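You operate a simulated robot arm through the tools that you are given. There is no shell and no other tool. Be economical: measure what you need, move in short steps, check, and stop when the job is done.

The job below is to be done with a simulated two-armed robot. You get a single attempt, and the scene is never put back.

Task
Take the blue towel from the top of the green table and lay it out flat on the top of the orange-edged table.

Only the result counts: the job must be done as asked and must still hold three seconds after the hand-in. Knocking over, shifting, dropping, spilling or breaking anything else fails it. Flat cloth is picked up by pressing the open fingertips on it (5 to 10 N) and closing them slowly along it; thin cloth reads only 2 to 8 mm in the jaws.

Robot
Two 7-joint arms with two-finger grippers on one trunk, on a base that drives. Base frame: it is fixed to the floor where the robot stands at the start and does not move with it; the origin is under the middle of the robot, x ahead of it, y to its left, z up; the surface under the hand at the start is at about z = 0.74. Readings come in m, rad, newtons and seconds.
The left shoulder is at the start at [0.078, 0.151, 0.888], the right one opposite. With the tool pointing down near the work surface each hand reaches from about 0.26 to 0.8 m from the robot's upright axis, wherever it stands, measured 20 degrees to its own side. Places, roughly: top of the orange-edged table [3.1, -0.8, 0.7]. Payload 2.54 kg a hand.
Tool frame (each hand has its own): the origin (TCP) lies between the finger pads and is the grasp point; the fingertips stand 0.03 m ahead of it; z points along the fingers, y is the line along which they close. Largest opening 0.116 m; the body of the gripper starts 0.095 m behind the TCP.
Orientation is told as [roll, pitch, yaw] about the base's x, y, z axes, in that order, counted from this pose: with the fingers straight down and closing along the base's y, the tool's x points along the base's -x, its y along +y and its z along -z.

Tools
- The arms move only by the tool step_arm. It takes "left_increments", "right_increments" or both (then of equal length, played together; a hand with none holds still); each is a list that holds one entry, the list of rows, each a list of 7 numbers: the finger opening in mm, from 0 to 116, then the shift along the tool's x, y, z in mm, then the turn, a rotation vector about the tool's x, y, z in rad. In form: [[[jaw, x, y, z, rx, ry, rz], ...]]. A call has 1 to 8 rows; each row shifts and turns the commanded pose from where the row before left it, along the tool's axes as they then stand. Rows are played at 5 a second. More than 0.05 m and 0.15 rad between two rows, or a gripper value outside its range, and nothing of the call is played. Where a pose cannot be reached the arm comes as near as it can. A force on the tool above 40 N (or 10 N above the force at the start of the call, whichever is more), or a blocked arm, ends the call early, and 0.2 s more pass. Each finger travels about 0.072 m/s and halts on what it meets, pressing with about 25 N; the grip force reading is that of the motor and also rises with nothing between the fingers. The clock runs only during rows and for 0.2 s after the last one: add rows that do not move to give the fingers time. It gives the time, the measured TCP pose, the force on the tool (base axes), the opening and the grip force at its end, in the units of the frame above (readings bear some noise), with the torque about the TCP (base axes, N m) and any sound that the robot's microphone picked up.
- Cameras (640 x 400 px; columns grow to the right, rows downward): "scene" is now at [0.1555, -0.0324, 1.0384]; the picture's right is [-0.35, -0.94, 0.00], its down [-0.24, 0.09, -0.97] and it looks along [0.90, -0.34, -0.26] (base axes); focal length 248 px, centre (320, 200). "left" rides on the left gripper at [0.069, 0.015, -0.122] in its tool frame; the picture's right is [-0.21, 0.98, 0.00], its down [-0.83, -0.18, -0.53] and it looks along [-0.52, -0.11, 0.85] (tool axes); focal length 251 px, centre (320, 200). "right" rides on the right gripper at [0.069, -0.015, -0.122] in its tool frame; the picture's right is [0.21, 0.98, 0.00], its down [-0.83, 0.18, -0.53] and it looks along [-0.52, 0.11, 0.85] (tool axes); focal length 251 px, centre (320, 200). There is no depth. A picture from a camera that has moved, and an enlarged one, comes with that camera's place and axes in the base frame and with its lens.
- snapshot(camera): a new picture of that camera. It takes no simulated time.
- move_column(by): slides the trunk up (or, below 0, down) by that many m; the arms and the scene camera ride with it, the base frame stays. It gives what a move gives, with no picture.
- steer(legs): drives the robot by 1 to 6 legs, each [ahead, left, turn to the left] in m, m and rad, along the robot's own axes; the way and the turn of a leg run together, so that a leg with both is an arc; at most 1.5 m and 3.142 rad a leg. The arms and the cameras ride along, it lands a little off, and it stops where it bumps. It gives what a move gives.
- head_to(pan, tilt): turns the head with the scene camera to pan (to the left, within 1.396 rad either way) and tilt (down, from -0.506 to 1.204), counted from straight ahead of the robot. It gives what a move gives.
- close_up(camera, box): a new picture of the part [left, top, right, bottom] of that camera's present view, enlarged. It takes no simulated time.
- finish_job(): hands the job in; it is judged then, once.

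Work in short steps. Places have to be worked out from the pictures, the camera data and where the tool is seen: move nearer, look again, correct. Check each grasp and each placing, and mend what went wrong. You have 120 turns and 100 pictures in all, those below and enlarged ones among them. Open the grippers and draw the arms clear of the work before you hand the job in, unless the task says otherwise; then end with one line.

The tools are called after "Call:" as a command line: name --argument value ..., lists and objects as JSON in quotes. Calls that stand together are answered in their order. step_arm: Moves the arms, as the interface text tells. Its arguments: {"type":"object","properties":{"left_increments":{"type":"array","items":{"type":"array","items":{"type":"array","items":{"type":"number"}}}},"right_increments":{"type":"array","items":{"type":"array","items":{"type":"array","items":{"type":"number"}}}}},"required":[]} The other tools are called the same way: move_column (by) slides the trunk up or down; steer (legs) drives the base; head_to (pan, tilt) turns the head that bears the scene camera; snapshot (camera) takes a picture; close_up (camera, box) takes an enlarged picture of a part of a camera's view; finish_job () hands the job in.

At the start:

```text
t: 0.0
left_position: [0.5549, 0.0158, 0.8748]
left_tool_rot: [-0.001, 0.0, 0.002]
left_wrist_force: [0.3, 0.3, 0.2]
left_moment: [0.01, 0.0, -0.02]
left_finger_gap: 0.1162
left_gripper_force: 0.1
right_position: [0.3986, -0.27, 0.9105]
right_tool_rot: [0.0, 0.0, 0.0]
right_wrist_force: [-0.1, 0.1, 0.3]
right_moment: [0.02, -0.03, 0.02]
right_finger_gap: 0.1159
right_gripper_force: 0.1
trunk travel left (down, up): [-0.125, 0.164]
robot x, y, heading: [-0.0006, 0.0001, -0.002]
head pan, tilt: [-0.358, 0.262]
```

scene: 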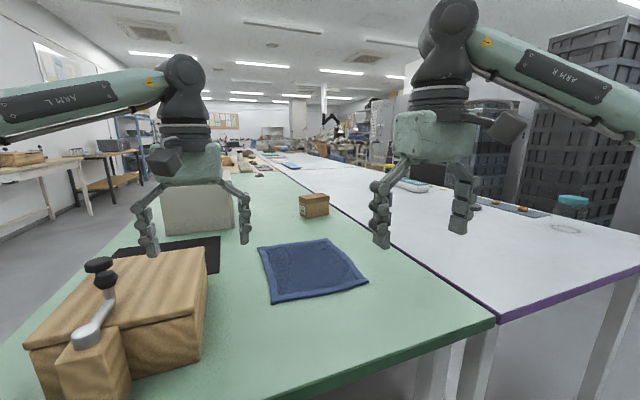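
right: 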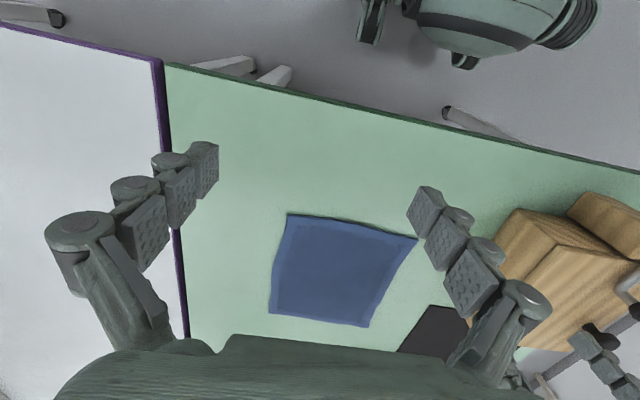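
left: 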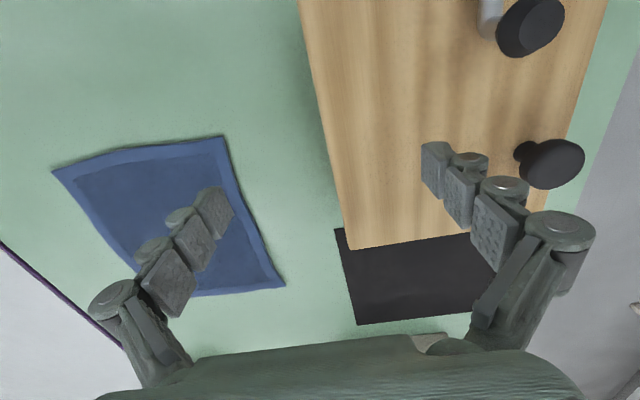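

The towel spans about x 0.54–0.79, y −0.29 to −0.09 on the green table. First I look ahead and to the sides for the orange-edged table and the driving route.

Call:
head_to --pan -0.3 --tilt 0.05

Call:
snapshot --camera "scene"

Call:
head_to --pan -1.3 --tilt 0.2

Call:
snapshot --camera "scene"

Call:
head_to --pan 1.0 --tilt 0.2

Call:
snapshot --camera "scene"

```text
t: 0.7
left_position: [0.5558, 0.0162, 0.8744]
left_tool_rot: [-0.001, 0.0, 0.002]
left_wrist_force: [-0.2, -0.5, -0.1]
left_moment: [0.02, 0.0, 0.0]
left_finger_gap: 0.1161
left_gripper_force: 0.1
right_position: [0.3978, -0.2703, 0.9114]
right_tool_rot: [-0.001, 0.002, 0.0]
right_wrist_force: [0.2, -0.1, 0.4]
right_moment: [0.01, 0.02, -0.02]
right_finger_gap: 0.1158
right_gripper_force: 0.0
trunk travel left (down, up): [-0.125, 0.164]
robot x, y, heading: [-0.0016, -0.0002, -0.0]
head pan, tilt: [-0.3, 0.051]
```

```text
96 pictures are left
camera scene: at [0.1551, -0.0266, 1.0579], right [-0.3, -0.96, 0.0], down [-0.05, 0.02, -1.0], along [0.95, -0.3, -0.05], focal length 248 px, centre (320, 200)
```

scene: 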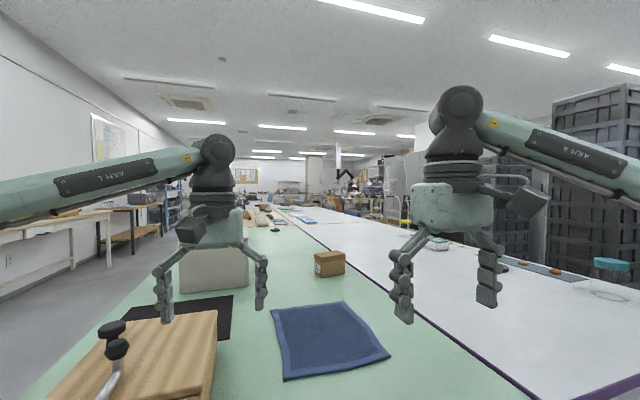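

```text
t: 2.0
left_position: [0.5551, 0.0166, 0.8757]
left_tool_rot: [0.0, 0.001, 0.001]
left_wrist_force: [-0.4, 0.1, -0.4]
left_moment: [0.0, -0.01, -0.02]
left_finger_gap: 0.116
left_gripper_force: 0.1
right_position: [0.3988, -0.2717, 0.9125]
right_tool_rot: [0.001, 0.001, 0.001]
right_wrist_force: [-0.5, -0.3, 0.2]
right_moment: [0.0, 0.04, 0.03]
right_finger_gap: 0.1159
right_gripper_force: 0.1
trunk travel left (down, up): [-0.125, 0.164]
robot x, y, heading: [0.0007, 0.0009, 0.006]
head pan, tilt: [-1.3, 0.201]
```

```text
95 pictures are left
camera scene: at [0.093, -0.0894, 1.0441], right [-0.96, -0.27, 0.0], down [-0.05, 0.19, -0.98], along [0.26, -0.94, -0.2], focal length 248 px, centre (320, 200)
```

scene: 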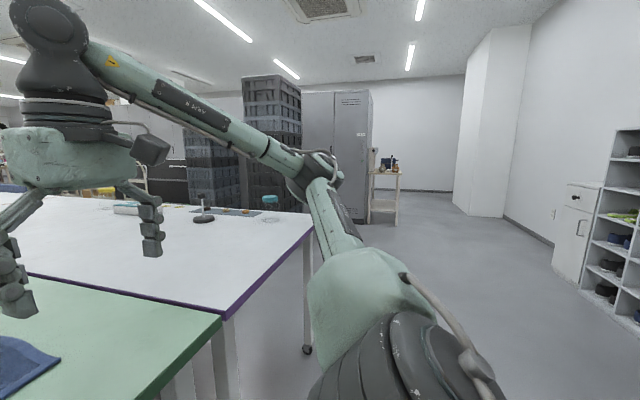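

```text
t: 4.1
left_position: [0.5556, 0.0172, 0.8743]
left_tool_rot: [0.0, 0.001, 0.003]
left_wrist_force: [-0.2, -0.9, 0.0]
left_moment: [-0.02, 0.03, 0.0]
left_finger_gap: 0.1158
left_gripper_force: 0.1
right_position: [0.398, -0.2699, 0.9124]
right_tool_rot: [0.002, 0.0, 0.001]
right_wrist_force: [-0.3, -0.2, 0.2]
right_moment: [0.01, 0.01, -0.04]
right_finger_gap: 0.1162
right_gripper_force: 0.0
trunk travel left (down, up): [-0.125, 0.164]
robot x, y, heading: [0.0012, -0.0012, 0.001]
head pan, tilt: [1.0, 0.201]
```

```text
94 pictures are left
camera scene: at [0.1184, 0.0788, 1.0441], right [0.84, -0.54, 0.0], down [-0.11, -0.17, -0.98], along [0.53, 0.82, -0.2], focal length 248 px, centre (320, 200)
```

scene: 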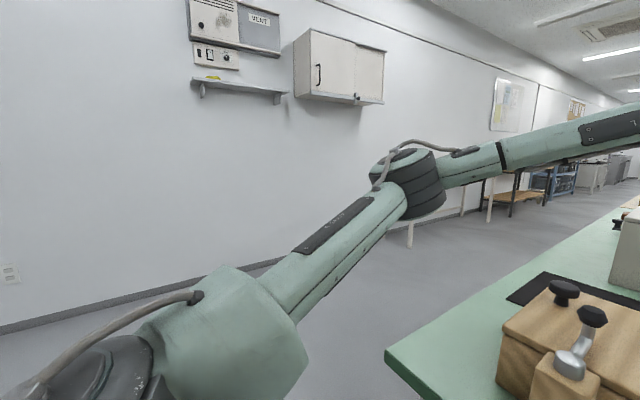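

The orange table should lie around pixel (308,216) of the first view, beyond the white/green tables; I turn back and enlarge that area.

Call:
head_to --pan -0.3 --tilt 0.1

Call:
close_up --camera "scene" --box '[220, 150, 420, 275]'

```text
t: 5.6
left_position: [0.5552, 0.0165, 0.8759]
left_tool_rot: [-0.001, 0.0, 0.002]
left_wrist_force: [1.3, 0.0, 0.2]
left_moment: [0.01, -0.02, -0.04]
left_finger_gap: 0.1158
left_gripper_force: 0.1
right_position: [0.3999, -0.2697, 0.9107]
right_tool_rot: [0.001, 0.0, 0.0]
right_wrist_force: [-0.3, 0.1, -0.3]
right_moment: [0.01, -0.03, -0.03]
right_finger_gap: 0.1161
right_gripper_force: 0.1
trunk travel left (down, up): [-0.125, 0.164]
robot x, y, heading: [-0.0017, -0.0025, 0.002]
head pan, tilt: [-0.3, 0.099]
```

```text
3.20 times, centred on (320, 212) of scene
camera zoom: at [0.1559, -0.0268, 1.0534], right [-0.3, -0.96, 0.0], down [-0.09, 0.03, -1.0], along [0.95, -0.29, -0.1], focal length 792 px, centre (320, 160)
```

zoom: 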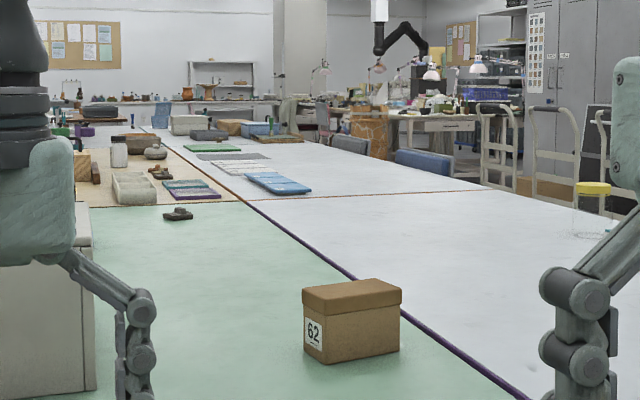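

The orange-edged table is the far white one (from x≈2.2, y≈−0.45 to −1.25), to be approached from its right side. I'll grip the towel's near edge with both hands closing along x: first I shift the left hand over the towel and start yawing both hands.

Call:
step_arm --left_increments '[[[60, 0, -42, 0, 0, 0, 0], [60, 0, -42, 0, 0, 0, 0], [60, 0, -42, 0, 0, 0, 0], [60, 0, 0, 0, 0, 0, 0.148], [60, 0, 0, 0, 0, 0, 0.148], [60, 0, 0, 0, 0, 0, 0.148], [60, 0, 0, 0, 0, 0, 0.148], [60, 0, 0, 0, 0, 0, 0.148]]]' --right_increments '[[[60, 0, 0, 0, 0, 0, -0.148], [60, 0, 0, 0, 0, 0, -0.148], [60, 0, 0, 0, 0, 0, -0.148], [60, 0, 0, 0, 0, 0, -0.148], [60, 0, 0, 0, 0, 0, -0.148], [60, 0, 0, 0, 0, 0, -0.148], [60, 0, 0, 0, 0, 0, -0.148], [60, 0, 0, 0, 0, 0, -0.148]]]'

```text
t: 7.4
left_position: [0.5562, -0.11, 0.8748]
left_tool_rot: [0.0, 0.0, -0.742]
left_wrist_force: [0.0, 0.4, 0.4]
left_moment: [-0.04, 0.02, 0.02]
left_finger_gap: 0.0598
left_gripper_force: 0.1
right_position: [0.3625, -0.2073, 0.8919]
right_tool_rot: [-0.002, -0.003, 1.183]
right_wrist_force: [-0.5, -0.1, 0.3]
right_moment: [-0.02, -0.05, -0.01]
right_finger_gap: 0.0599
right_gripper_force: 0.0
right hand out of reach, approached as far as the arm can: row 7, 8
trunk travel left (down, up): [-0.125, 0.164]
robot x, y, heading: [-0.002, -0.0004, -0.0]
head pan, tilt: [-0.3, 0.099]
```

The right hand was too close in to complete its turn; I move it outward over the towel side, then finish both turns.

Call:
step_arm --left_increments '[[[60, 0, 0, 0, 0, 0, 0.138], [60, 0, 0, 0, 0, 0, 0.138], [60, 0, 0, 0, 0, 0, 0.138], [60, 0, 0, 0, 0, 0, 0.138], [60, 0, 0, 0, 0, 0, 0.138], [60, 0, 0, 0, 0, 0, 0.138], [60, 0, 0, 0, 0, 0, 0]]]' --right_increments '[[[60, 0, -40, 0, 0, 0, 0], [60, 0, -40, 0, 0, 0, 0], [60, 0, -40, 0, 0, 0, 0], [60, 0, -30, 0, 0, 0, 0], [60, 0, 0, 0, 0, 0, -0.13], [60, 0, 0, 0, 0, 0, -0.13], [60, 0, 0, 0, 0, 0, -0.13]]]'

Call:
head_to --pan -0.3 --tilt 0.6

Call:
snapshot --camera "scene"

Call:
snapshot --camera "right"

Call:
snapshot --camera "left"

```text
t: 9.0
left_position: [0.5463, -0.1078, 0.872]
left_tool_rot: [0.003, -0.001, -1.078]
left_wrist_force: [0.5, 0.5, -0.1]
left_moment: [0.01, -0.01, 0.01]
left_finger_gap: 0.0599
left_gripper_force: 0.1
left hand out of reach, approached as far as the arm can: row 3, 4, 5, 6
right_position: [0.3386, -0.1117, 0.8545]
right_tool_rot: [-0.002, -0.001, 1.573]
right_wrist_force: [-0.5, 0.0, 0.6]
right_moment: [0.04, -0.01, 0.02]
right_finger_gap: 0.06
right_gripper_force: 0.0
right hand out of reach, approached as far as the arm can: row 1, 2, 3, 4, 5, 6, 7
trunk travel left (down, up): [-0.125, 0.164]
robot x, y, heading: [-0.0022, 0.0026, -0.004]
head pan, tilt: [-0.3, 0.099]
```

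```text
t: 9.9
left_position: [0.5449, -0.107, 0.8727]
left_tool_rot: [0.002, -0.002, -1.079]
left_wrist_force: [-0.8, -0.3, -0.1]
left_moment: [0.0, 0.01, -0.01]
left_finger_gap: 0.0599
left_gripper_force: 0.1
right_position: [0.3393, -0.1111, 0.8548]
right_tool_rot: [0.001, -0.001, 1.57]
right_wrist_force: [-0.2, -0.7, -0.1]
right_moment: [-0.03, 0.0, -0.01]
right_finger_gap: 0.06
right_gripper_force: 0.1
trunk travel left (down, up): [-0.125, 0.164]
robot x, y, heading: [0.0001, 0.0003, -0.004]
head pan, tilt: [-0.3, 0.6]
```

```text
92 pictures are left
camera scene: at [0.1524, -0.0257, 1.0074], right [-0.3, -0.96, 0.0], down [-0.54, 0.17, -0.83], along [0.79, -0.24, -0.56], focal length 248 px, centre (320, 200)
```

scene: 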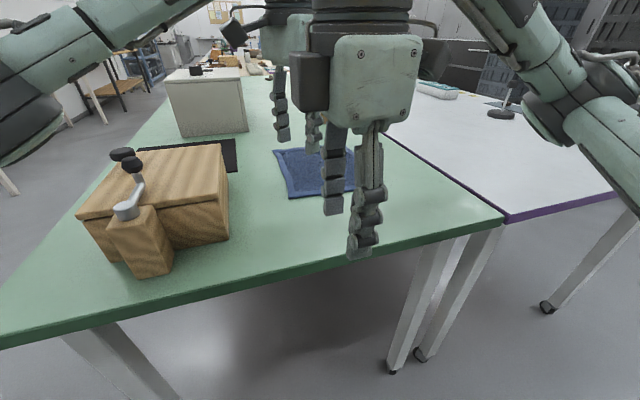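

```text
91 pictures are left
camera right: at [0.354, -0.182, 0.9762], right [-0.98, -0.21, 0.0], down [-0.18, 0.83, 0.53], along [-0.11, 0.52, -0.85], focal length 251 px, centre (320, 200)
```

right: 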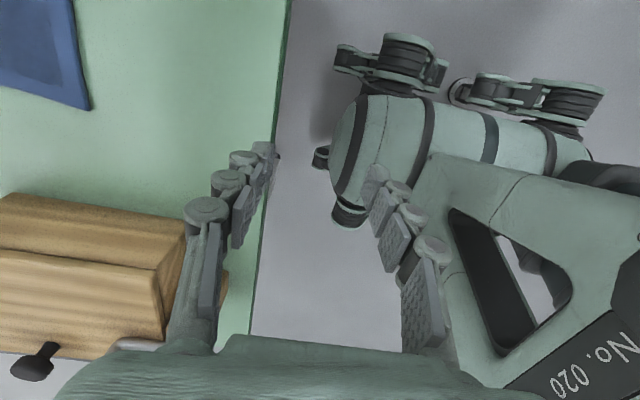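

```text
90 pictures are left
camera left: at [0.5251, -0.0404, 0.9943], right [0.96, 0.27, 0.0], down [0.23, -0.81, 0.54], along [0.15, -0.52, -0.84], focal length 251 px, centre (320, 200)
```

left: 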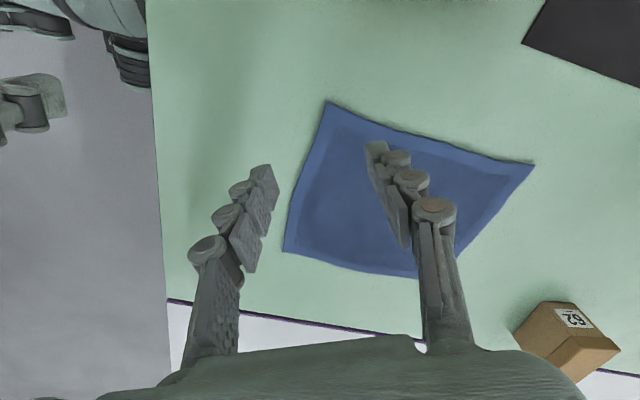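

That yaw goes beyond the wrist limits near 90°, so I'll use about ±0.75 rad instead: fingers then pinch across each near corner, which works well. I turn back and see where the commanded poses stand.

Call:
step_arm --left_increments '[[[60, 0, 0, 0, 0, 0, -0.148], [60, 0, 0, 0, 0, 0, -0.148], [60, 0, 0, 0, 0, 0, -0.03], [60, 0, 0, 0, 0, 0, 0], [60, 0, 0, 0, 0, 0, 0], [60, 0, 0, 0, 0, 0, 0]]]' --right_increments '[[[60, 0, 0, 0, 0, 0, 0.148], [60, 0, 0, 0, 0, 0, 0.148], [60, 0, 0, 0, 0, 0, 0.148], [60, 0, 0, 0, 0, 0, 0.148], [60, 0, 0, 0, 0, 0, 0.148], [60, 0, 0, 0, 0, 0, 0.08]]]'

```text
t: 11.3
left_position: [0.5449, -0.1073, 0.8717]
left_tool_rot: [-0.001, -0.003, -0.753]
left_wrist_force: [-0.1, 0.5, 0.6]
left_moment: [0.0, 0.01, -0.03]
left_finger_gap: 0.0601
left_gripper_force: 0.1
right_position: [0.3402, -0.112, 0.8544]
right_tool_rot: [0.0, -0.001, 0.749]
right_wrist_force: [0.1, -0.3, 0.1]
right_moment: [0.03, -0.01, -0.03]
right_finger_gap: 0.06
right_gripper_force: 0.1
trunk travel left (down, up): [-0.125, 0.164]
robot x, y, heading: [-0.0005, 0.0007, 0.002]
head pan, tilt: [-0.3, 0.6]
```

Both hands obey again. I move the right hand out to about (0.50, −0.26), near its corner.

Call:
step_arm --right_increments '[[[60, -3.4, -43.5, -4, 0, 0, 0], [60, -3.4, -43.5, -4, 0, 0, 0], [60, -3.4, -43.5, -4, 0, 0, 0], [60, -3.4, -43.5, -4, 0, 0, 0], [60, -3.4, -43.5, -4, 0, 0, 0], [60, 0, 0, 0, 0, 0, 0]]]'

Call:
snapshot --camera "right"

Call:
snapshot --camera "left"

```text
t: 12.7
left_position: [0.5449, -0.1083, 0.8735]
left_tool_rot: [-0.001, -0.002, -0.752]
left_wrist_force: [0.2, -0.1, 0.3]
left_moment: [-0.02, 0.03, -0.01]
left_finger_gap: 0.0598
left_gripper_force: 0.0
right_position: [0.5003, -0.2589, 0.8747]
right_tool_rot: [0.001, 0.0, 0.755]
right_wrist_force: [-0.7, -0.4, 0.4]
right_moment: [0.01, -0.01, 0.0]
right_finger_gap: 0.0598
right_gripper_force: 0.0
trunk travel left (down, up): [-0.125, 0.164]
robot x, y, heading: [0.0008, 0.0007, 0.002]
head pan, tilt: [-0.3, 0.6]
```

```text
89 pictures are left
camera right: at [0.4599, -0.3184, 0.9956], right [-0.82, 0.57, 0.0], down [0.48, 0.7, 0.53], along [0.3, 0.44, -0.85], focal length 251 px, centre (320, 200)
```

right: 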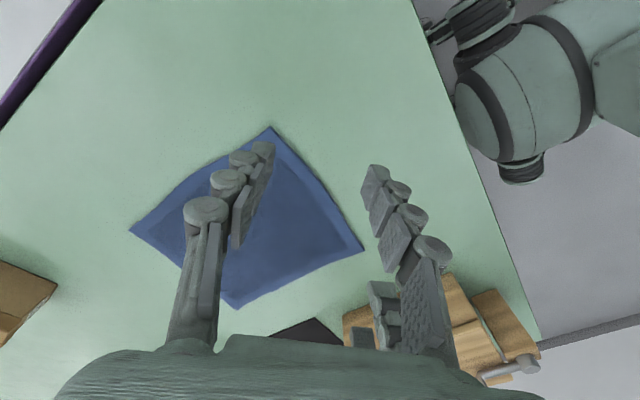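

```text
88 pictures are left
camera left: at [0.5043, -0.0503, 0.9944], right [0.82, 0.57, 0.0], down [0.48, -0.7, 0.54], along [0.3, -0.44, -0.84], focal length 251 px, centre (320, 200)
```

left: 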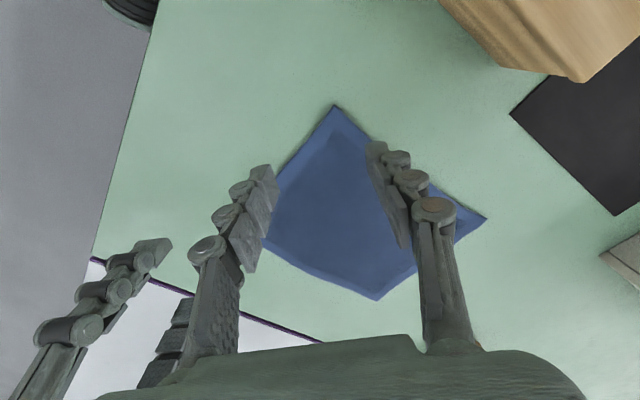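

Corners check out: near-left (0.546, −0.087), near-right (0.541, −0.285). I place each hand 28 mm inside its corner with a 40 mm opening and descend to just above the table.

Call:
step_arm --left_increments '[[[40, -9, 7.5, 0, 0, 0, 0], [40, -8.5, 7.5, 0, 0, 0, 0], [40, 0, 0, 20, 0, 0, 0], [40, 0, 0, 20, 0, 0, 0], [40, 0, 0, 20, 0, 0, 0], [40, 0, 0, 18, 0, 0, 0], [40, 0, 0, 0, 0, 0, 0]]]' --right_increments '[[[40, -22, -23, 0, 0, 0, 0], [40, -21, -23, 0, 0, 0, 0], [40, 0, 0, 20, 0, 0, 0], [40, 0, 0, 20, 0, 0, 0], [40, 0, 0, 20, 0, 0, 0], [40, 0, 0, 19, 0, 0, 0], [40, 0, 0, 0, 0, 0, 0]]]'

Call:
snapshot --camera "right"

Call:
snapshot --camera "left"

```text
t: 14.3
left_position: [0.5682, -0.1104, 0.795]
left_tool_rot: [-0.001, -0.004, -0.755]
left_wrist_force: [0.7, -0.7, -0.5]
left_moment: [0.01, 0.01, 0.02]
left_finger_gap: 0.0398
left_gripper_force: 0.1
right_position: [0.5338, -0.2321, 0.7866]
right_tool_rot: [0.001, -0.001, 0.754]
right_wrist_force: [0.2, 0.4, 0.9]
right_moment: [-0.01, 0.04, 0.01]
right_finger_gap: 0.0401
right_gripper_force: 0.1
right hand out of reach, approached as far as the arm can: row 1, 2
trunk travel left (down, up): [-0.125, 0.164]
robot x, y, heading: [0.0023, 0.0031, 0.001]
head pan, tilt: [-0.3, 0.6]
```

```text
87 pictures are left
camera right: at [0.493, -0.2916, 0.9082], right [-0.83, 0.56, 0.0], down [0.48, 0.7, 0.53], along [0.3, 0.44, -0.85], focal length 251 px, centre (320, 200)
```

right: 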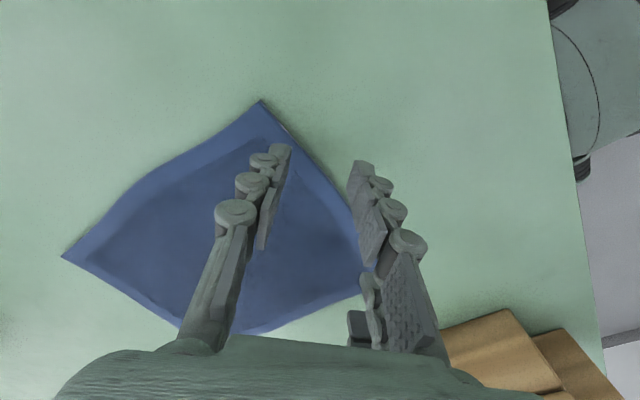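

```text
86 pictures are left
camera left: at [0.5271, -0.0514, 0.916], right [0.82, 0.57, 0.0], down [0.48, -0.7, 0.54], along [0.3, -0.44, -0.84], focal length 251 px, centre (320, 200)
```

left: 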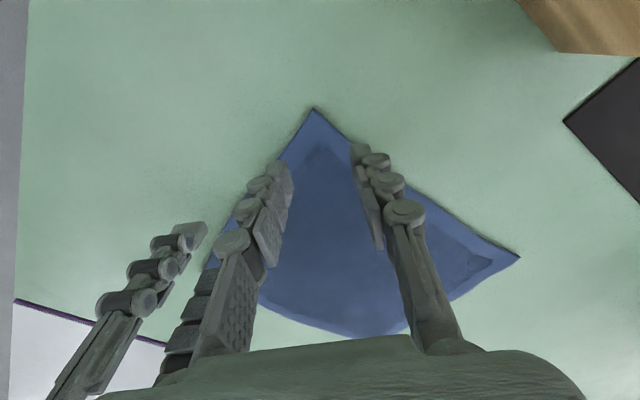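

The left hand is in place; the right fell short at (0.534, −0.232). I try moving it to its spot in smaller steps.

Call:
step_arm --right_increments '[[[40, 0, -14, -6, 0, 0, 0], [40, 0, -14, 0, 0, 0, 0], [40, 0, -14.5, 0, 0, 0, 0], [40, 0, 0, 0, 0, 0, 0]]]'

```text
t: 15.3
left_position: [0.5693, -0.1099, 0.7957]
left_tool_rot: [-0.002, -0.002, -0.754]
left_wrist_force: [0.8, -0.9, -0.1]
left_moment: [0.0, 0.0, 0.0]
left_finger_gap: 0.0401
left_gripper_force: 0.1
right_position: [0.5375, -0.2391, 0.7895]
right_tool_rot: [0.002, 0.002, 0.747]
right_wrist_force: [0.1, 0.5, -0.4]
right_moment: [0.02, 0.01, -0.03]
right_finger_gap: 0.04
right_gripper_force: 0.0
right hand out of reach, approached as far as the arm can: row 1, 2, 3
trunk travel left (down, up): [-0.125, 0.164]
robot x, y, heading: [-0.0003, -0.0025, -0.001]
head pan, tilt: [-0.3, 0.6]
```

The right wrist is at a limit at this yaw; I turn it back to about 0.45 rad and then move.

Call:
step_arm --right_increments '[[[40, 0, 0, -4, 0, 0, 0.148], [40, 0, 0, -4, 0, 0, 0.148], [40, -4, -11, 0, 0, 0, 0], [40, -4, -11, 0, 0, 0, 0], [40, -5, -11, 0, 0, 0, 0], [40, 0, 0, 0, 0, 0, 0]]]'

Call:
snapshot --camera "right"

```text
t: 16.7
left_position: [0.5681, -0.1105, 0.7944]
left_tool_rot: [-0.001, -0.002, -0.754]
left_wrist_force: [-0.2, 0.7, -0.2]
left_moment: [0.0, 0.01, -0.02]
left_finger_gap: 0.04
left_gripper_force: 0.2
right_position: [0.5637, -0.2621, 0.797]
right_tool_rot: [-0.002, 0.001, 0.457]
right_wrist_force: [-0.1, -0.6, 0.1]
right_moment: [0.0, 0.05, -0.07]
right_finger_gap: 0.04
right_gripper_force: 0.0
trunk travel left (down, up): [-0.125, 0.164]
robot x, y, heading: [0.0026, -0.0032, -0.002]
head pan, tilt: [-0.3, 0.6]
```

```text
85 pictures are left
camera right: at [0.508, -0.3067, 0.9196], right [-0.62, 0.78, 0.0], down [0.66, 0.53, 0.53], along [0.42, 0.33, -0.85], focal length 251 px, centre (320, 200)
```

right: 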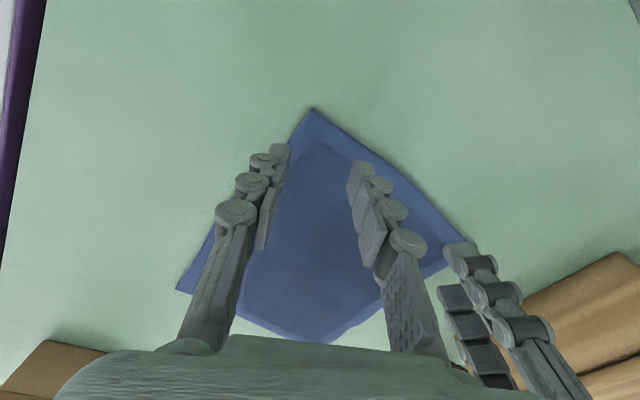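

Both hands are near their corners; I nudge the right 8 mm inward, then lower both to just above contact.

Call:
step_arm --left_increments '[[[40, 0, 0, 9, 0, 0, 0], [40, 0, 0, 9, 0, 0, 0], [40, 0, 0, 3, 0, 0, 0], [40, 0, 0, 0, 0, 0, 0]]]' --right_increments '[[[40, 0, 8, 9, 0, 0, 0], [40, 0, 0, 9, 0, 0, 0], [40, 0, 0, 5, 0, 0, 0], [40, 0, 0, 0, 0, 0, 0]]]'

```text
t: 17.7
left_position: [0.5683, -0.1105, 0.7746]
left_tool_rot: [-0.001, -0.004, -0.754]
left_wrist_force: [-0.7, -0.4, 0.9]
left_moment: [0.0, -0.02, -0.01]
left_finger_gap: 0.04
left_gripper_force: 0.1
right_position: [0.5601, -0.2554, 0.775]
right_tool_rot: [0.0, 0.001, 0.456]
right_wrist_force: [-0.5, -0.4, 0.2]
right_moment: [0.01, 0.02, 0.0]
right_finger_gap: 0.04
right_gripper_force: 0.1
trunk travel left (down, up): [-0.125, 0.164]
robot x, y, heading: [0.0009, -0.0018, -0.002]
head pan, tilt: [-0.3, 0.6]
```

No contact yet at 0.775; lower 4 mm more in both hands.

Call:
step_arm --left_increments '[[[40, 0, 0, 2, 0, 0, 0], [40, 0, 0, 2, 0, 0, 0], [40, 0, 0, 0, 0, 0, 0]]]' --right_increments '[[[40, 0, 0, 2, 0, 0, 0], [40, 0, 0, 2, 0, 0, 0], [40, 0, 0, 0, 0, 0, 0]]]'

```text
t: 18.5
left_position: [0.5673, -0.1103, 0.7722]
left_tool_rot: [0.002, -0.005, -0.755]
left_wrist_force: [2.3, -3.4, 12.4]
left_moment: [-0.15, -0.02, 0.0]
left_finger_gap: 0.0415
left_gripper_force: 1.0
right_position: [0.5594, -0.2546, 0.7725]
right_tool_rot: [-0.002, -0.004, 0.457]
right_wrist_force: [3.0, 0.5, 9.9]
right_moment: [0.0, -0.09, 0.0]
right_finger_gap: 0.0409
right_gripper_force: 0.3
trunk travel left (down, up): [-0.125, 0.164]
robot x, y, heading: [-0.001, 0.0006, 0.002]
head pan, tilt: [-0.3, 0.6]
```

Contact at ~12 and 10 N. I ease off slightly and close both slowly along the cloth.

Call:
step_arm --left_increments '[[[40, 0, 0, -0.9, 0, 0, 0], [34, 0, 0, 0, 0, 0, 0], [28, 0, 0, 0, 0, 0, 0], [22, 0, 0, 0, 0, 0, 0], [16, 0, 0, 0, 0, 0, 0], [10, 0, 0, 0, 0, 0, 0], [4, 0, 0, 0, 0, 0, 0], [0, 0, 0, 0, 0, 0, 0]]]' --right_increments '[[[40, 0, 0, -0.5, 0, 0, 0], [34, 0, 0, 0, 0, 0, 0], [28, 0, 0, 0, 0, 0, 0], [22, 0, 0, 0, 0, 0, 0], [16, 0, 0, 0, 0, 0, 0], [10, 0, 0, 0, 0, 0, 0], [4, 0, 0, 0, 0, 0, 0], [0, 0, 0, 0, 0, 0, 0]]]'

Call:
snapshot --camera "right"

Call:
snapshot --camera "left"

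```text
t: 20.3
left_position: [0.5678, -0.1088, 0.7706]
left_tool_rot: [0.002, -0.001, -0.753]
left_wrist_force: [-1.4, 0.3, 8.0]
left_moment: [-0.06, 0.01, 0.01]
left_finger_gap: 0.0041
left_gripper_force: 25.0
right_position: [0.5594, -0.2553, 0.7718]
right_tool_rot: [0.0, 0.001, 0.456]
right_wrist_force: [-0.8, -0.2, 1.5]
right_moment: [-0.02, 0.04, 0.0]
right_finger_gap: 0.0
right_gripper_force: 24.8
trunk travel left (down, up): [-0.125, 0.164]
robot x, y, heading: [0.0006, 0.0035, -0.0]
head pan, tilt: [-0.3, 0.6]
```

```text
84 pictures are left
camera right: at [0.5038, -0.3, 0.8932], right [-0.62, 0.78, 0.0], down [0.66, 0.53, 0.53], along [0.42, 0.33, -0.85], focal length 251 px, centre (320, 200)
```

right: 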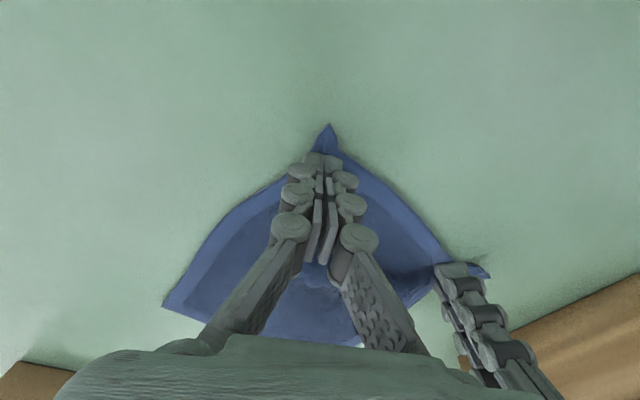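

```text
83 pictures are left
camera left: at [0.5268, -0.0509, 0.8926], right [0.82, 0.57, 0.0], down [0.48, -0.7, 0.54], along [0.3, -0.44, -0.84], focal length 251 px, centre (320, 200)
```

left: 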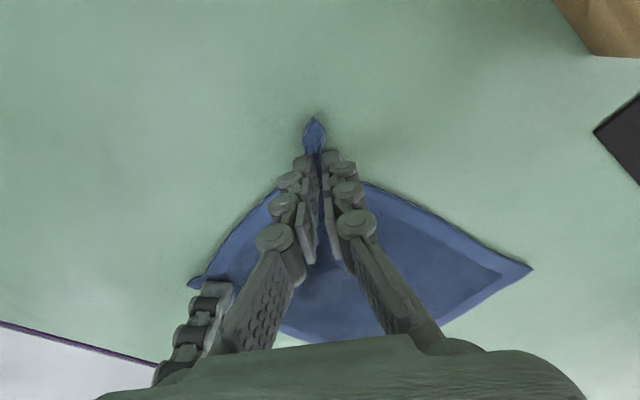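

Left holds cloth (4.1 mm); the right closed on nothing (0 mm) with too little pressure. I reopen the right and press harder before closing.

Call:
step_arm --right_increments '[[[40, 0, 0, -4, 0, 0, 0], [40, 0, 0, 0, 0, 0, 0], [40, 0, 0, 0, 0, 0, 0], [40, 0, 0, 3, 0, 0, 0], [40, 0, 0, 1.5, 0, 0, 0], [40, 0, 0, 0, 0, 0, 0]]]'

Call:
snapshot --camera "right"

```text
t: 21.7
left_position: [0.5679, -0.1094, 0.771]
left_tool_rot: [0.003, -0.003, -0.754]
left_wrist_force: [-0.5, 0.8, 4.8]
left_moment: [0.0, 0.01, -0.02]
left_finger_gap: 0.0039
left_gripper_force: 24.9
right_position: [0.5597, -0.2546, 0.7732]
right_tool_rot: [0.0, -0.001, 0.46]
right_wrist_force: [-1.7, 0.2, 6.6]
right_moment: [0.11, 0.02, -0.01]
right_finger_gap: 0.0404
right_gripper_force: 0.4
trunk travel left (down, up): [-0.125, 0.164]
robot x, y, heading: [-0.0022, -0.0003, 0.0]
head pan, tilt: [-0.3, 0.6]
```

```text
82 pictures are left
camera right: at [0.5037, -0.2996, 0.8941], right [-0.62, 0.78, 0.0], down [0.66, 0.53, 0.54], along [0.42, 0.33, -0.84], focal length 251 px, centre (320, 200)
```

right: 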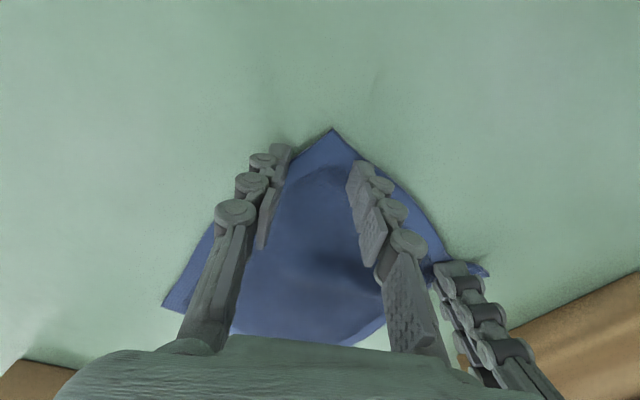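

The outer finger sits on the very edge of the cloth, so I lift a bit, shift inward/forward 8 mm and press again.

Call:
step_arm --right_increments '[[[40, 0, 0, -6, 0, 0, 0], [40, -8, 7, 0, 0, 0, 0], [40, 0, 0, 3, 0, 0, 0], [40, 0, 0, 2, 0, 0, 0], [40, 0, 0, 1.3, 0, 0, 0], [40, 0, 0, 0, 0, 0, 0]]]'

```text
t: 23.1
left_position: [0.5671, -0.1087, 0.7715]
left_tool_rot: [0.001, -0.002, -0.755]
left_wrist_force: [0.7, -0.7, 3.8]
left_moment: [-0.03, -0.01, 0.0]
left_finger_gap: 0.0039
left_gripper_force: 25.1
right_position: [0.5641, -0.2448, 0.7717]
right_tool_rot: [-0.001, -0.004, 0.458]
right_wrist_force: [1.0, 0.8, 10.1]
right_moment: [0.03, 0.03, 0.02]
right_finger_gap: 0.0406
right_gripper_force: 0.5
trunk travel left (down, up): [-0.125, 0.164]
robot x, y, heading: [0.0007, 0.0027, 0.001]
head pan, tilt: [-0.3, 0.6]
```

Pressing at 10 N; now close the right slowly.

Call:
step_arm --right_increments '[[[35, 0, 0, 0, 0, 0, 0], [30, 0, 0, 0, 0, 0, 0], [25, 0, 0, 0, 0, 0, 0], [20, 0, 0, 0, 0, 0, 0], [15, 0, 0, 0, 0, 0, 0], [10, 0, 0, 0, 0, 0, 0], [4, 0, 0, 0, 0, 0, 0], [0, 0, 0, 0, 0, 0, 0]]]'

Call:
snapshot --camera "right"

```text
t: 24.9
left_position: [0.567, -0.1095, 0.7719]
left_tool_rot: [0.0, -0.004, -0.754]
left_wrist_force: [-0.5, -6.8, 3.4]
left_moment: [-0.2, 0.05, 0.02]
left_finger_gap: 0.004
left_gripper_force: 24.9
right_position: [0.5642, -0.245, 0.7708]
right_tool_rot: [-0.002, 0.001, 0.458]
right_wrist_force: [-1.4, 6.2, 8.0]
right_moment: [0.22, 0.03, -0.01]
right_finger_gap: 0.0042
right_gripper_force: 24.8
trunk travel left (down, up): [-0.125, 0.164]
robot x, y, heading: [-0.0026, 0.0015, 0.002]
head pan, tilt: [-0.3, 0.6]
```

```text
81 pictures are left
camera right: at [0.508, -0.2898, 0.893], right [-0.62, 0.78, 0.0], down [0.66, 0.53, 0.53], along [0.42, 0.33, -0.85], focal length 251 px, centre (320, 200)
```

right: 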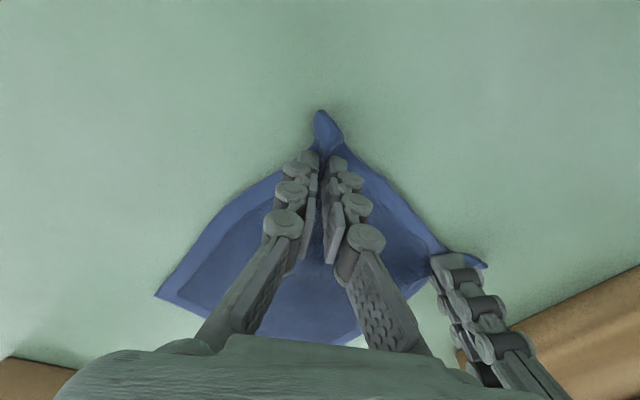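

Both hands hold cloth (≈4 mm each). I lift slowly by 12 cm.

Call:
step_arm --left_increments '[[[0, 0, 0, -5, 0, 0, 0], [0, 0, 0, -15, 0, 0, 0], [0, 0, 0, -20, 0, 0, 0], [0, 0, 0, -20, 0, 0, 0], [0, 0, 0, -20, 0, 0, 0], [0, 0, 0, -20, 0, 0, 0], [0, 0, 0, -20, 0, 0, 0], [0, 0, 0, 0, 0, 0, 0]]]' --right_increments '[[[0, 0, 2, -5, 0, 0, 0], [0, 0, 0, -15, 0, 0, 0], [0, 0, 0, -20, 0, 0, 0], [0, 0, 0, -20, 0, 0, 0], [0, 0, 0, -20, 0, 0, 0], [0, 0, 0, -20, 0, 0, 0], [0, 0, 0, -20, 0, 0, 0], [0, 0, 0, 0, 0, 0, 0]]]'

Call:
snapshot --camera "scene"

```text
t: 26.7
left_position: [0.5692, -0.109, 0.8915]
left_tool_rot: [-0.001, -0.001, -0.754]
left_wrist_force: [0.2, -2.7, -0.1]
left_moment: [-0.1, 0.0, -0.03]
left_finger_gap: 0.0041
left_gripper_force: 24.5
right_position: [0.5638, -0.2435, 0.8901]
right_tool_rot: [0.0, 0.0, 0.457]
right_wrist_force: [0.1, 3.1, -0.6]
right_moment: [0.06, 0.0, -0.02]
right_finger_gap: 0.0046
right_gripper_force: 25.2
trunk travel left (down, up): [-0.125, 0.164]
robot x, y, heading: [-0.0029, 0.0013, 0.005]
head pan, tilt: [-0.3, 0.6]
```

```text
80 pictures are left
camera scene: at [0.1524, -0.0257, 1.0073], right [-0.3, -0.96, 0.0], down [-0.54, 0.17, -0.83], along [0.79, -0.24, -0.56], focal length 248 px, centre (320, 200)
```

scene: 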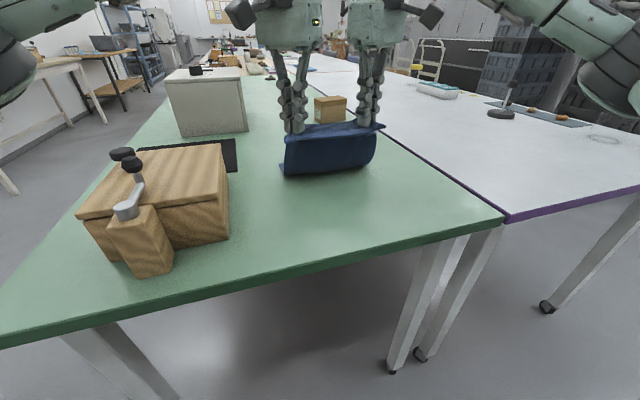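

The towel hangs from both hands nicely. I lift further with the arms and the column before backing off.

Call:
step_arm --left_increments '[[[0, 0, 0, -20, 0, 0, 0], [0, 0, 0, -20, 0, 0, 0], [0, 0, 0, -20, 0, 0, 0], [0, 0, 0, 0, 0, 0, 0]]]' --right_increments '[[[0, 0, 0, -20, 0, 0, 0], [0, 0, 0, -20, 0, 0, 0], [0, 0, 0, -20, 0, 0, 0], [0, 0, 0, 0, 0, 0, 0]]]'

Call:
move_column --by 0.12

Call:
snapshot --camera "scene"

```text
t: 27.7
left_position: [0.5672, -0.1098, 0.9497]
left_tool_rot: [0.001, -0.001, -0.755]
left_wrist_force: [0.6, -3.1, 0.2]
left_moment: [-0.08, -0.01, 0.0]
left_finger_gap: 0.0038
left_gripper_force: 25.1
right_position: [0.5647, -0.244, 0.9513]
right_tool_rot: [0.0, 0.0, 0.457]
right_wrist_force: [-0.4, 2.6, 0.5]
right_moment: [0.07, -0.01, -0.02]
right_finger_gap: 0.0043
right_gripper_force: 25.1
trunk travel left (down, up): [-0.125, 0.164]
robot x, y, heading: [0.0013, 0.0004, 0.001]
head pan, tilt: [-0.3, 0.6]
```

```text
t: 29.2
left_position: [0.5686, -0.109, 1.0712]
left_tool_rot: [0.0, -0.001, -0.755]
left_wrist_force: [-1.3, -2.4, -0.6]
left_moment: [-0.05, 0.02, -0.01]
left_finger_gap: 0.004
left_gripper_force: 24.8
right_position: [0.5637, -0.2431, 1.0697]
right_tool_rot: [-0.001, 0.001, 0.458]
right_wrist_force: [0.0, 2.1, -0.5]
right_moment: [0.05, -0.03, -0.01]
right_finger_gap: 0.0043
right_gripper_force: 25.3
trunk travel left (down, up): [-0.245, 0.044]
robot x, y, heading: [-0.0001, 0.0015, -0.003]
head pan, tilt: [-0.3, 0.6]
```

```text
79 pictures are left
camera scene: at [0.1526, -0.0258, 1.1271], right [-0.3, -0.96, 0.0], down [-0.54, 0.17, -0.82], along [0.79, -0.24, -0.57], focal length 248 px, centre (320, 200)
```

scene: 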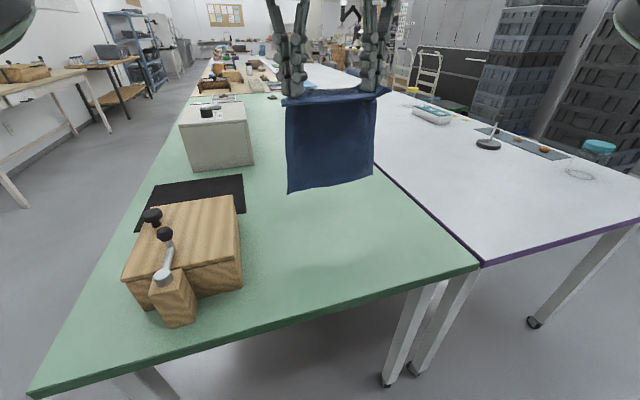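

The towel hangs clean and square at full height. I now look to the right along the aisle to plan the drive.

Call:
head_to --pan -0.95 --tilt 0.3

Call:
snapshot --camera "scene"

```text
t: 30.3
left_position: [0.5685, -0.1104, 1.0699]
left_tool_rot: [-0.001, -0.002, -0.753]
left_wrist_force: [-0.8, -2.7, 0.0]
left_moment: [-0.04, -0.03, -0.06]
left_finger_gap: 0.0042
left_gripper_force: 24.4
right_position: [0.563, -0.2437, 1.0705]
right_tool_rot: [0.001, 0.001, 0.457]
right_wrist_force: [-0.2, 2.3, -1.1]
right_moment: [0.05, 0.0, -0.02]
right_finger_gap: 0.0043
right_gripper_force: 25.4
trunk travel left (down, up): [-0.245, 0.044]
robot x, y, heading: [0.0015, -0.0009, 0.001]
head pan, tilt: [-0.949, 0.3]
```

```text
78 pictures are left
camera scene: at [0.1224, -0.0755, 1.1547], right [-0.81, -0.58, 0.0], down [-0.17, 0.24, -0.96], along [0.56, -0.78, -0.3], focal length 248 px, centre (320, 200)
```

scene: 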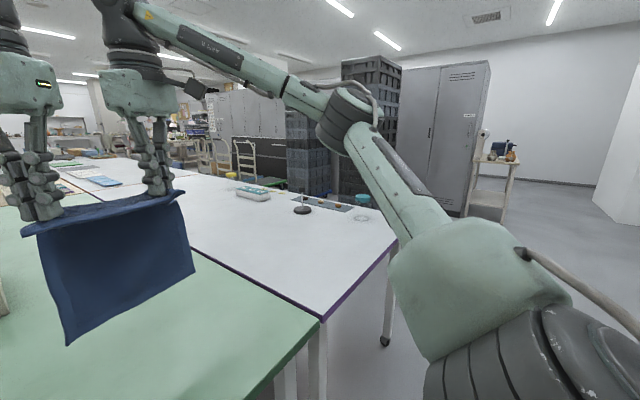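

The aisle to the right of the tables looks wide. I back up 0.45 m and slide right 1.5 m.

Call:
steer --legs '[[-0.45, 0, 0], [0, -1.5, 0]]'

Call:
head_to --pan -0.3 --tilt 0.3

Call:
snapshot --camera "scene"

```text
t: 47.0
left_position: [0.1153, -1.5945, 1.0709]
left_tool_rot: [0.001, -0.002, -0.751]
left_wrist_force: [0.0, -2.7, -0.2]
left_moment: [-0.05, -0.02, -0.01]
left_finger_gap: 0.0041
left_gripper_force: 25.1
right_position: [0.1111, -1.7281, 1.071]
right_tool_rot: [0.0, 0.001, 0.46]
right_wrist_force: [0.7, 2.8, 0.8]
right_moment: [0.04, -0.01, -0.03]
right_finger_gap: 0.0039
right_gripper_force: 25.3
trunk travel left (down, up): [-0.245, 0.044]
robot x, y, heading: [-0.452, -1.4873, 0.006]
head pan, tilt: [-0.949, 0.3]
```

```text
t: 48.1
left_position: [0.1149, -1.5939, 1.0703]
left_tool_rot: [-0.001, -0.003, -0.751]
left_wrist_force: [0.3, -2.2, 0.1]
left_moment: [-0.03, -0.03, -0.04]
left_finger_gap: 0.004
left_gripper_force: 25.2
right_position: [0.1128, -1.7275, 1.0708]
right_tool_rot: [-0.001, 0.0, 0.461]
right_wrist_force: [0.5, 2.1, 0.6]
right_moment: [0.05, -0.02, 0.03]
right_finger_gap: 0.0041
right_gripper_force: 24.8
trunk travel left (down, up): [-0.245, 0.044]
robot x, y, heading: [-0.4553, -1.4877, 0.0]
head pan, tilt: [-0.3, 0.3]
```

```text
77 pictures are left
camera scene: at [-0.2955, -1.513, 1.1548], right [-0.29, -0.96, 0.0], down [-0.28, 0.09, -0.96], along [0.91, -0.28, -0.3], focal length 248 px, centre (320, 200)
```

scene: 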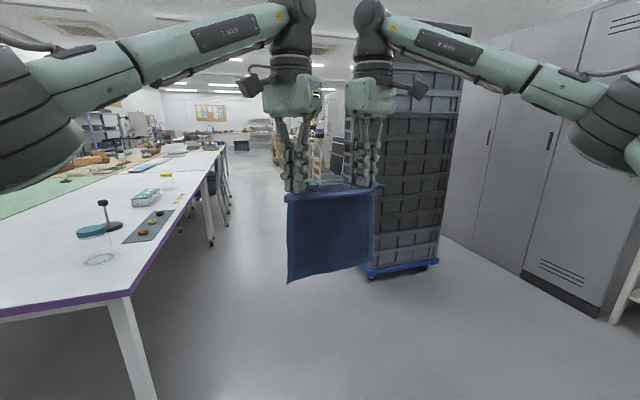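

The aisle is clear between the tables (y≈−0.95) and the crates (y≈−2.3). I zoom on the far left to see the orange table's edge and the chairs.

Call:
close_up --camera "scene" --box '[80, 100, 300, 240]'

```text
2.86 times, centred on (190, 170) of scene
camera zoom: at [-0.2955, -1.513, 1.1548], right [-0.29, -0.96, 0.0], down [-0.28, 0.09, -0.96], along [0.91, -0.28, -0.3], focal length 707 px, centre (691, 286)
```

zoom: 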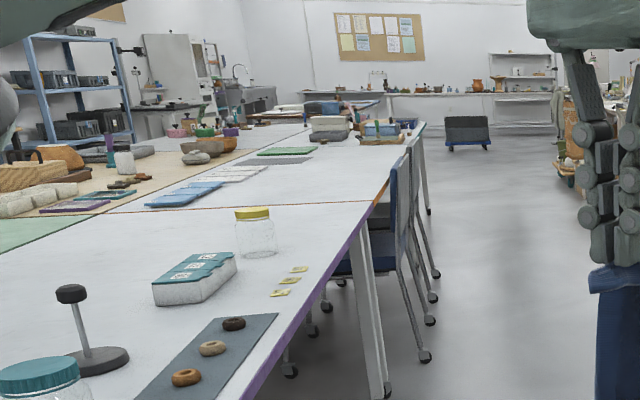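

The orange table's right edge is near y≈−1.2, starting x≈2.06, and two chairs stand against it. I move into the aisle at y≈−1.62 and advance to get a better view.

Call:
steer --legs '[[0, -0.14, 0], [1.4, 0, 0]]'

Call:
head_to --pan 0.25 --tilt 0.35

Call:
snapshot --camera "scene"

```text
t: 56.7
left_position: [1.5342, -1.7238, 1.0713]
left_tool_rot: [0.0, -0.002, -0.745]
left_wrist_force: [-1.1, -1.9, 0.9]
left_moment: [-0.06, 0.01, -0.03]
left_finger_gap: 0.0041
left_gripper_force: 24.6
right_position: [1.531, -1.8573, 1.0697]
right_tool_rot: [0.0, 0.0, 0.469]
right_wrist_force: [0.4, 1.5, -1.1]
right_moment: [0.05, -0.01, -0.03]
right_finger_gap: 0.0044
right_gripper_force: 24.9
trunk travel left (down, up): [-0.245, 0.044]
robot x, y, heading: [0.9662, -1.6197, 0.008]
head pan, tilt: [-0.3, 0.3]
```

```text
t: 57.7
left_position: [1.5335, -1.7225, 1.0702]
left_tool_rot: [0.001, -0.003, -0.745]
left_wrist_force: [-0.8, -1.6, 0.5]
left_moment: [-0.09, -0.03, -0.02]
left_finger_gap: 0.0039
left_gripper_force: 25.0
right_position: [1.5313, -1.8564, 1.0713]
right_tool_rot: [0.001, 0.0, 0.468]
right_wrist_force: [0.4, 2.0, 0.5]
right_moment: [0.02, -0.02, -0.01]
right_finger_gap: 0.0044
right_gripper_force: 25.7
trunk travel left (down, up): [-0.245, 0.044]
robot x, y, heading: [0.9628, -1.6192, 0.005]
head pan, tilt: [0.25, 0.351]
```

```text
75 pictures are left
camera scene: at [1.1232, -1.5939, 1.1501], right [0.26, -0.97, 0.0], down [-0.33, -0.09, -0.94], along [0.91, 0.24, -0.34], focal length 248 px, centre (320, 200)
```

scene: 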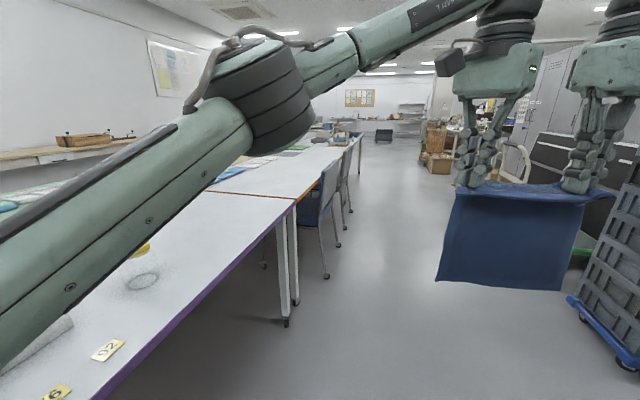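

Chairs' backs (z≈0.87) stand at y≈−1.28, x≈2.35–2.65 and further. I raise the towel well above that, then advance to x≈1.85.

Call:
step_arm --left_increments '[[[0, 0, 0, -20, 0, 0, 0], [0, 0, 0, -20, 0, 0, 0], [0, 0, 0, -20, 0, 0, 0], [0, 0, 0, -20, 0, 0, 0], [0, 0, 0, 0, 0, 0, 0]]]' --right_increments '[[[0, 0, 0, -20, 0, 0, 0], [0, 0, 0, -20, 0, 0, 0], [0, 0, 0, -20, 0, 0, 0], [0, 0, 0, -20, 0, 0, 0], [0, 0, 0, 0, 0, 0, 0]]]'

Call:
move_column --by 0.04

Call:
steer --legs '[[0, -0.1, 0], [0.85, 0, 0]]'

Call:
head_to --pan 0.9 --tilt 0.35

Call:
snapshot --camera "scene"

Call:
head_to --pan 0.3 --tilt 0.45

Call:
snapshot --camera "scene"

```text
t: 58.9
left_position: [1.5164, -1.7167, 1.1371]
left_tool_rot: [0.0, -0.005, -0.743]
left_wrist_force: [-0.2, -2.6, -0.7]
left_moment: [-0.03, -0.02, -0.01]
left_finger_gap: 0.0041
left_gripper_force: 25.0
left hand out of reach, approached as far as the arm can: row 3, 4
right_position: [1.5232, -1.8509, 1.1419]
right_tool_rot: [0.0, -0.003, 0.466]
right_wrist_force: [0.1, 2.4, 0.2]
right_moment: [0.06, 0.0, 0.04]
right_finger_gap: 0.0042
right_gripper_force: 25.2
right hand out of reach, approached as far as the arm can: row 4
trunk travel left (down, up): [-0.245, 0.044]
robot x, y, heading: [0.9689, -1.6187, 0.009]
head pan, tilt: [0.25, 0.351]
```

```text
t: 59.7
left_position: [1.5173, -1.7174, 1.1766]
left_tool_rot: [0.0, -0.004, -0.744]
left_wrist_force: [0.7, -2.1, -0.4]
left_moment: [-0.06, 0.05, -0.05]
left_finger_gap: 0.0044
left_gripper_force: 24.2
right_position: [1.5225, -1.8503, 1.1816]
right_tool_rot: [-0.001, -0.001, 0.465]
right_wrist_force: [0.2, 1.5, -1.2]
right_moment: [0.06, -0.02, 0.0]
right_finger_gap: 0.0044
right_gripper_force: 25.2
trunk travel left (down, up): [-0.285, 0.004]
robot x, y, heading: [0.9653, -1.6193, 0.009]
head pan, tilt: [0.25, 0.351]
```

```text
t: 65.4
left_position: [2.3655, -1.8079, 1.1761]
left_tool_rot: [0.0, -0.008, -0.741]
left_wrist_force: [0.5, -1.8, -0.5]
left_moment: [-0.05, 0.01, -0.01]
left_finger_gap: 0.0037
left_gripper_force: 24.7
right_position: [2.3722, -1.9413, 1.1826]
right_tool_rot: [0.0, -0.001, 0.466]
right_wrist_force: [1.0, 2.5, -0.7]
right_moment: [0.06, 0.0, 0.03]
right_finger_gap: 0.0041
right_gripper_force: 25.3
trunk travel left (down, up): [-0.285, 0.004]
robot x, y, heading: [1.8146, -1.711, 0.015]
head pan, tilt: [0.25, 0.351]
```

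```text
t: 66.5
left_position: [2.3667, -1.8074, 1.1774]
left_tool_rot: [0.001, -0.006, -0.741]
left_wrist_force: [0.5, -1.4, -0.2]
left_moment: [-0.05, -0.02, 0.0]
left_finger_gap: 0.004
left_gripper_force: 24.7
right_position: [2.3724, -1.9421, 1.182]
right_tool_rot: [0.001, -0.003, 0.465]
right_wrist_force: [0.0, 1.7, -0.5]
right_moment: [0.06, -0.02, -0.01]
right_finger_gap: 0.0044
right_gripper_force: 24.9
trunk travel left (down, up): [-0.285, 0.004]
robot x, y, heading: [1.8135, -1.7114, 0.011]
head pan, tilt: [0.901, 0.351]
```

```text
74 pictures are left
camera scene: at [1.9389, -1.6356, 1.19], right [0.79, -0.61, 0.0], down [-0.21, -0.27, -0.94], along [0.58, 0.74, -0.34], focal length 248 px, centre (320, 200)
```

scene: 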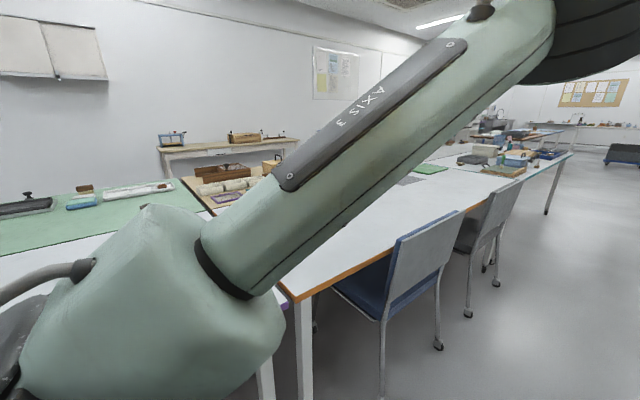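

```text
t: 67.5
left_position: [2.3643, -1.808, 1.1769]
left_tool_rot: [0.001, -0.007, -0.742]
left_wrist_force: [0.0, -2.9, -0.3]
left_moment: [-0.04, -0.04, 0.0]
left_finger_gap: 0.0041
left_gripper_force: 24.7
right_position: [2.3717, -1.9411, 1.1824]
right_tool_rot: [-0.001, -0.004, 0.465]
right_wrist_force: [0.1, 2.8, -0.2]
right_moment: [0.04, -0.03, -0.02]
right_finger_gap: 0.0044
right_gripper_force: 24.4
trunk travel left (down, up): [-0.285, 0.004]
robot x, y, heading: [1.8168, -1.7094, 0.01]
head pan, tilt: [0.3, 0.45]
```

```text
73 pictures are left
camera scene: at [1.9692, -1.6809, 1.1808], right [0.31, -0.95, 0.0], down [-0.41, -0.13, -0.9], along [0.86, 0.28, -0.44], focal length 248 px, centre (320, 200)
```

scene: 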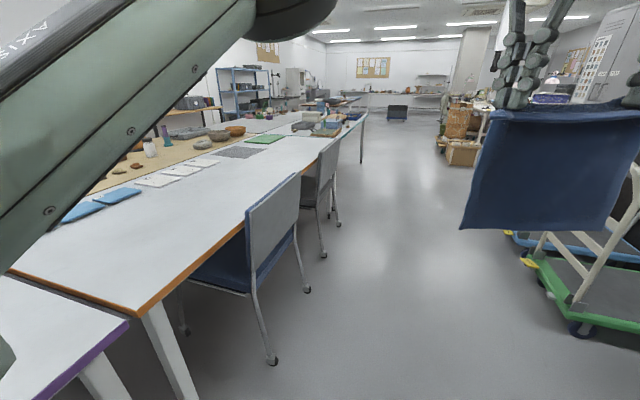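

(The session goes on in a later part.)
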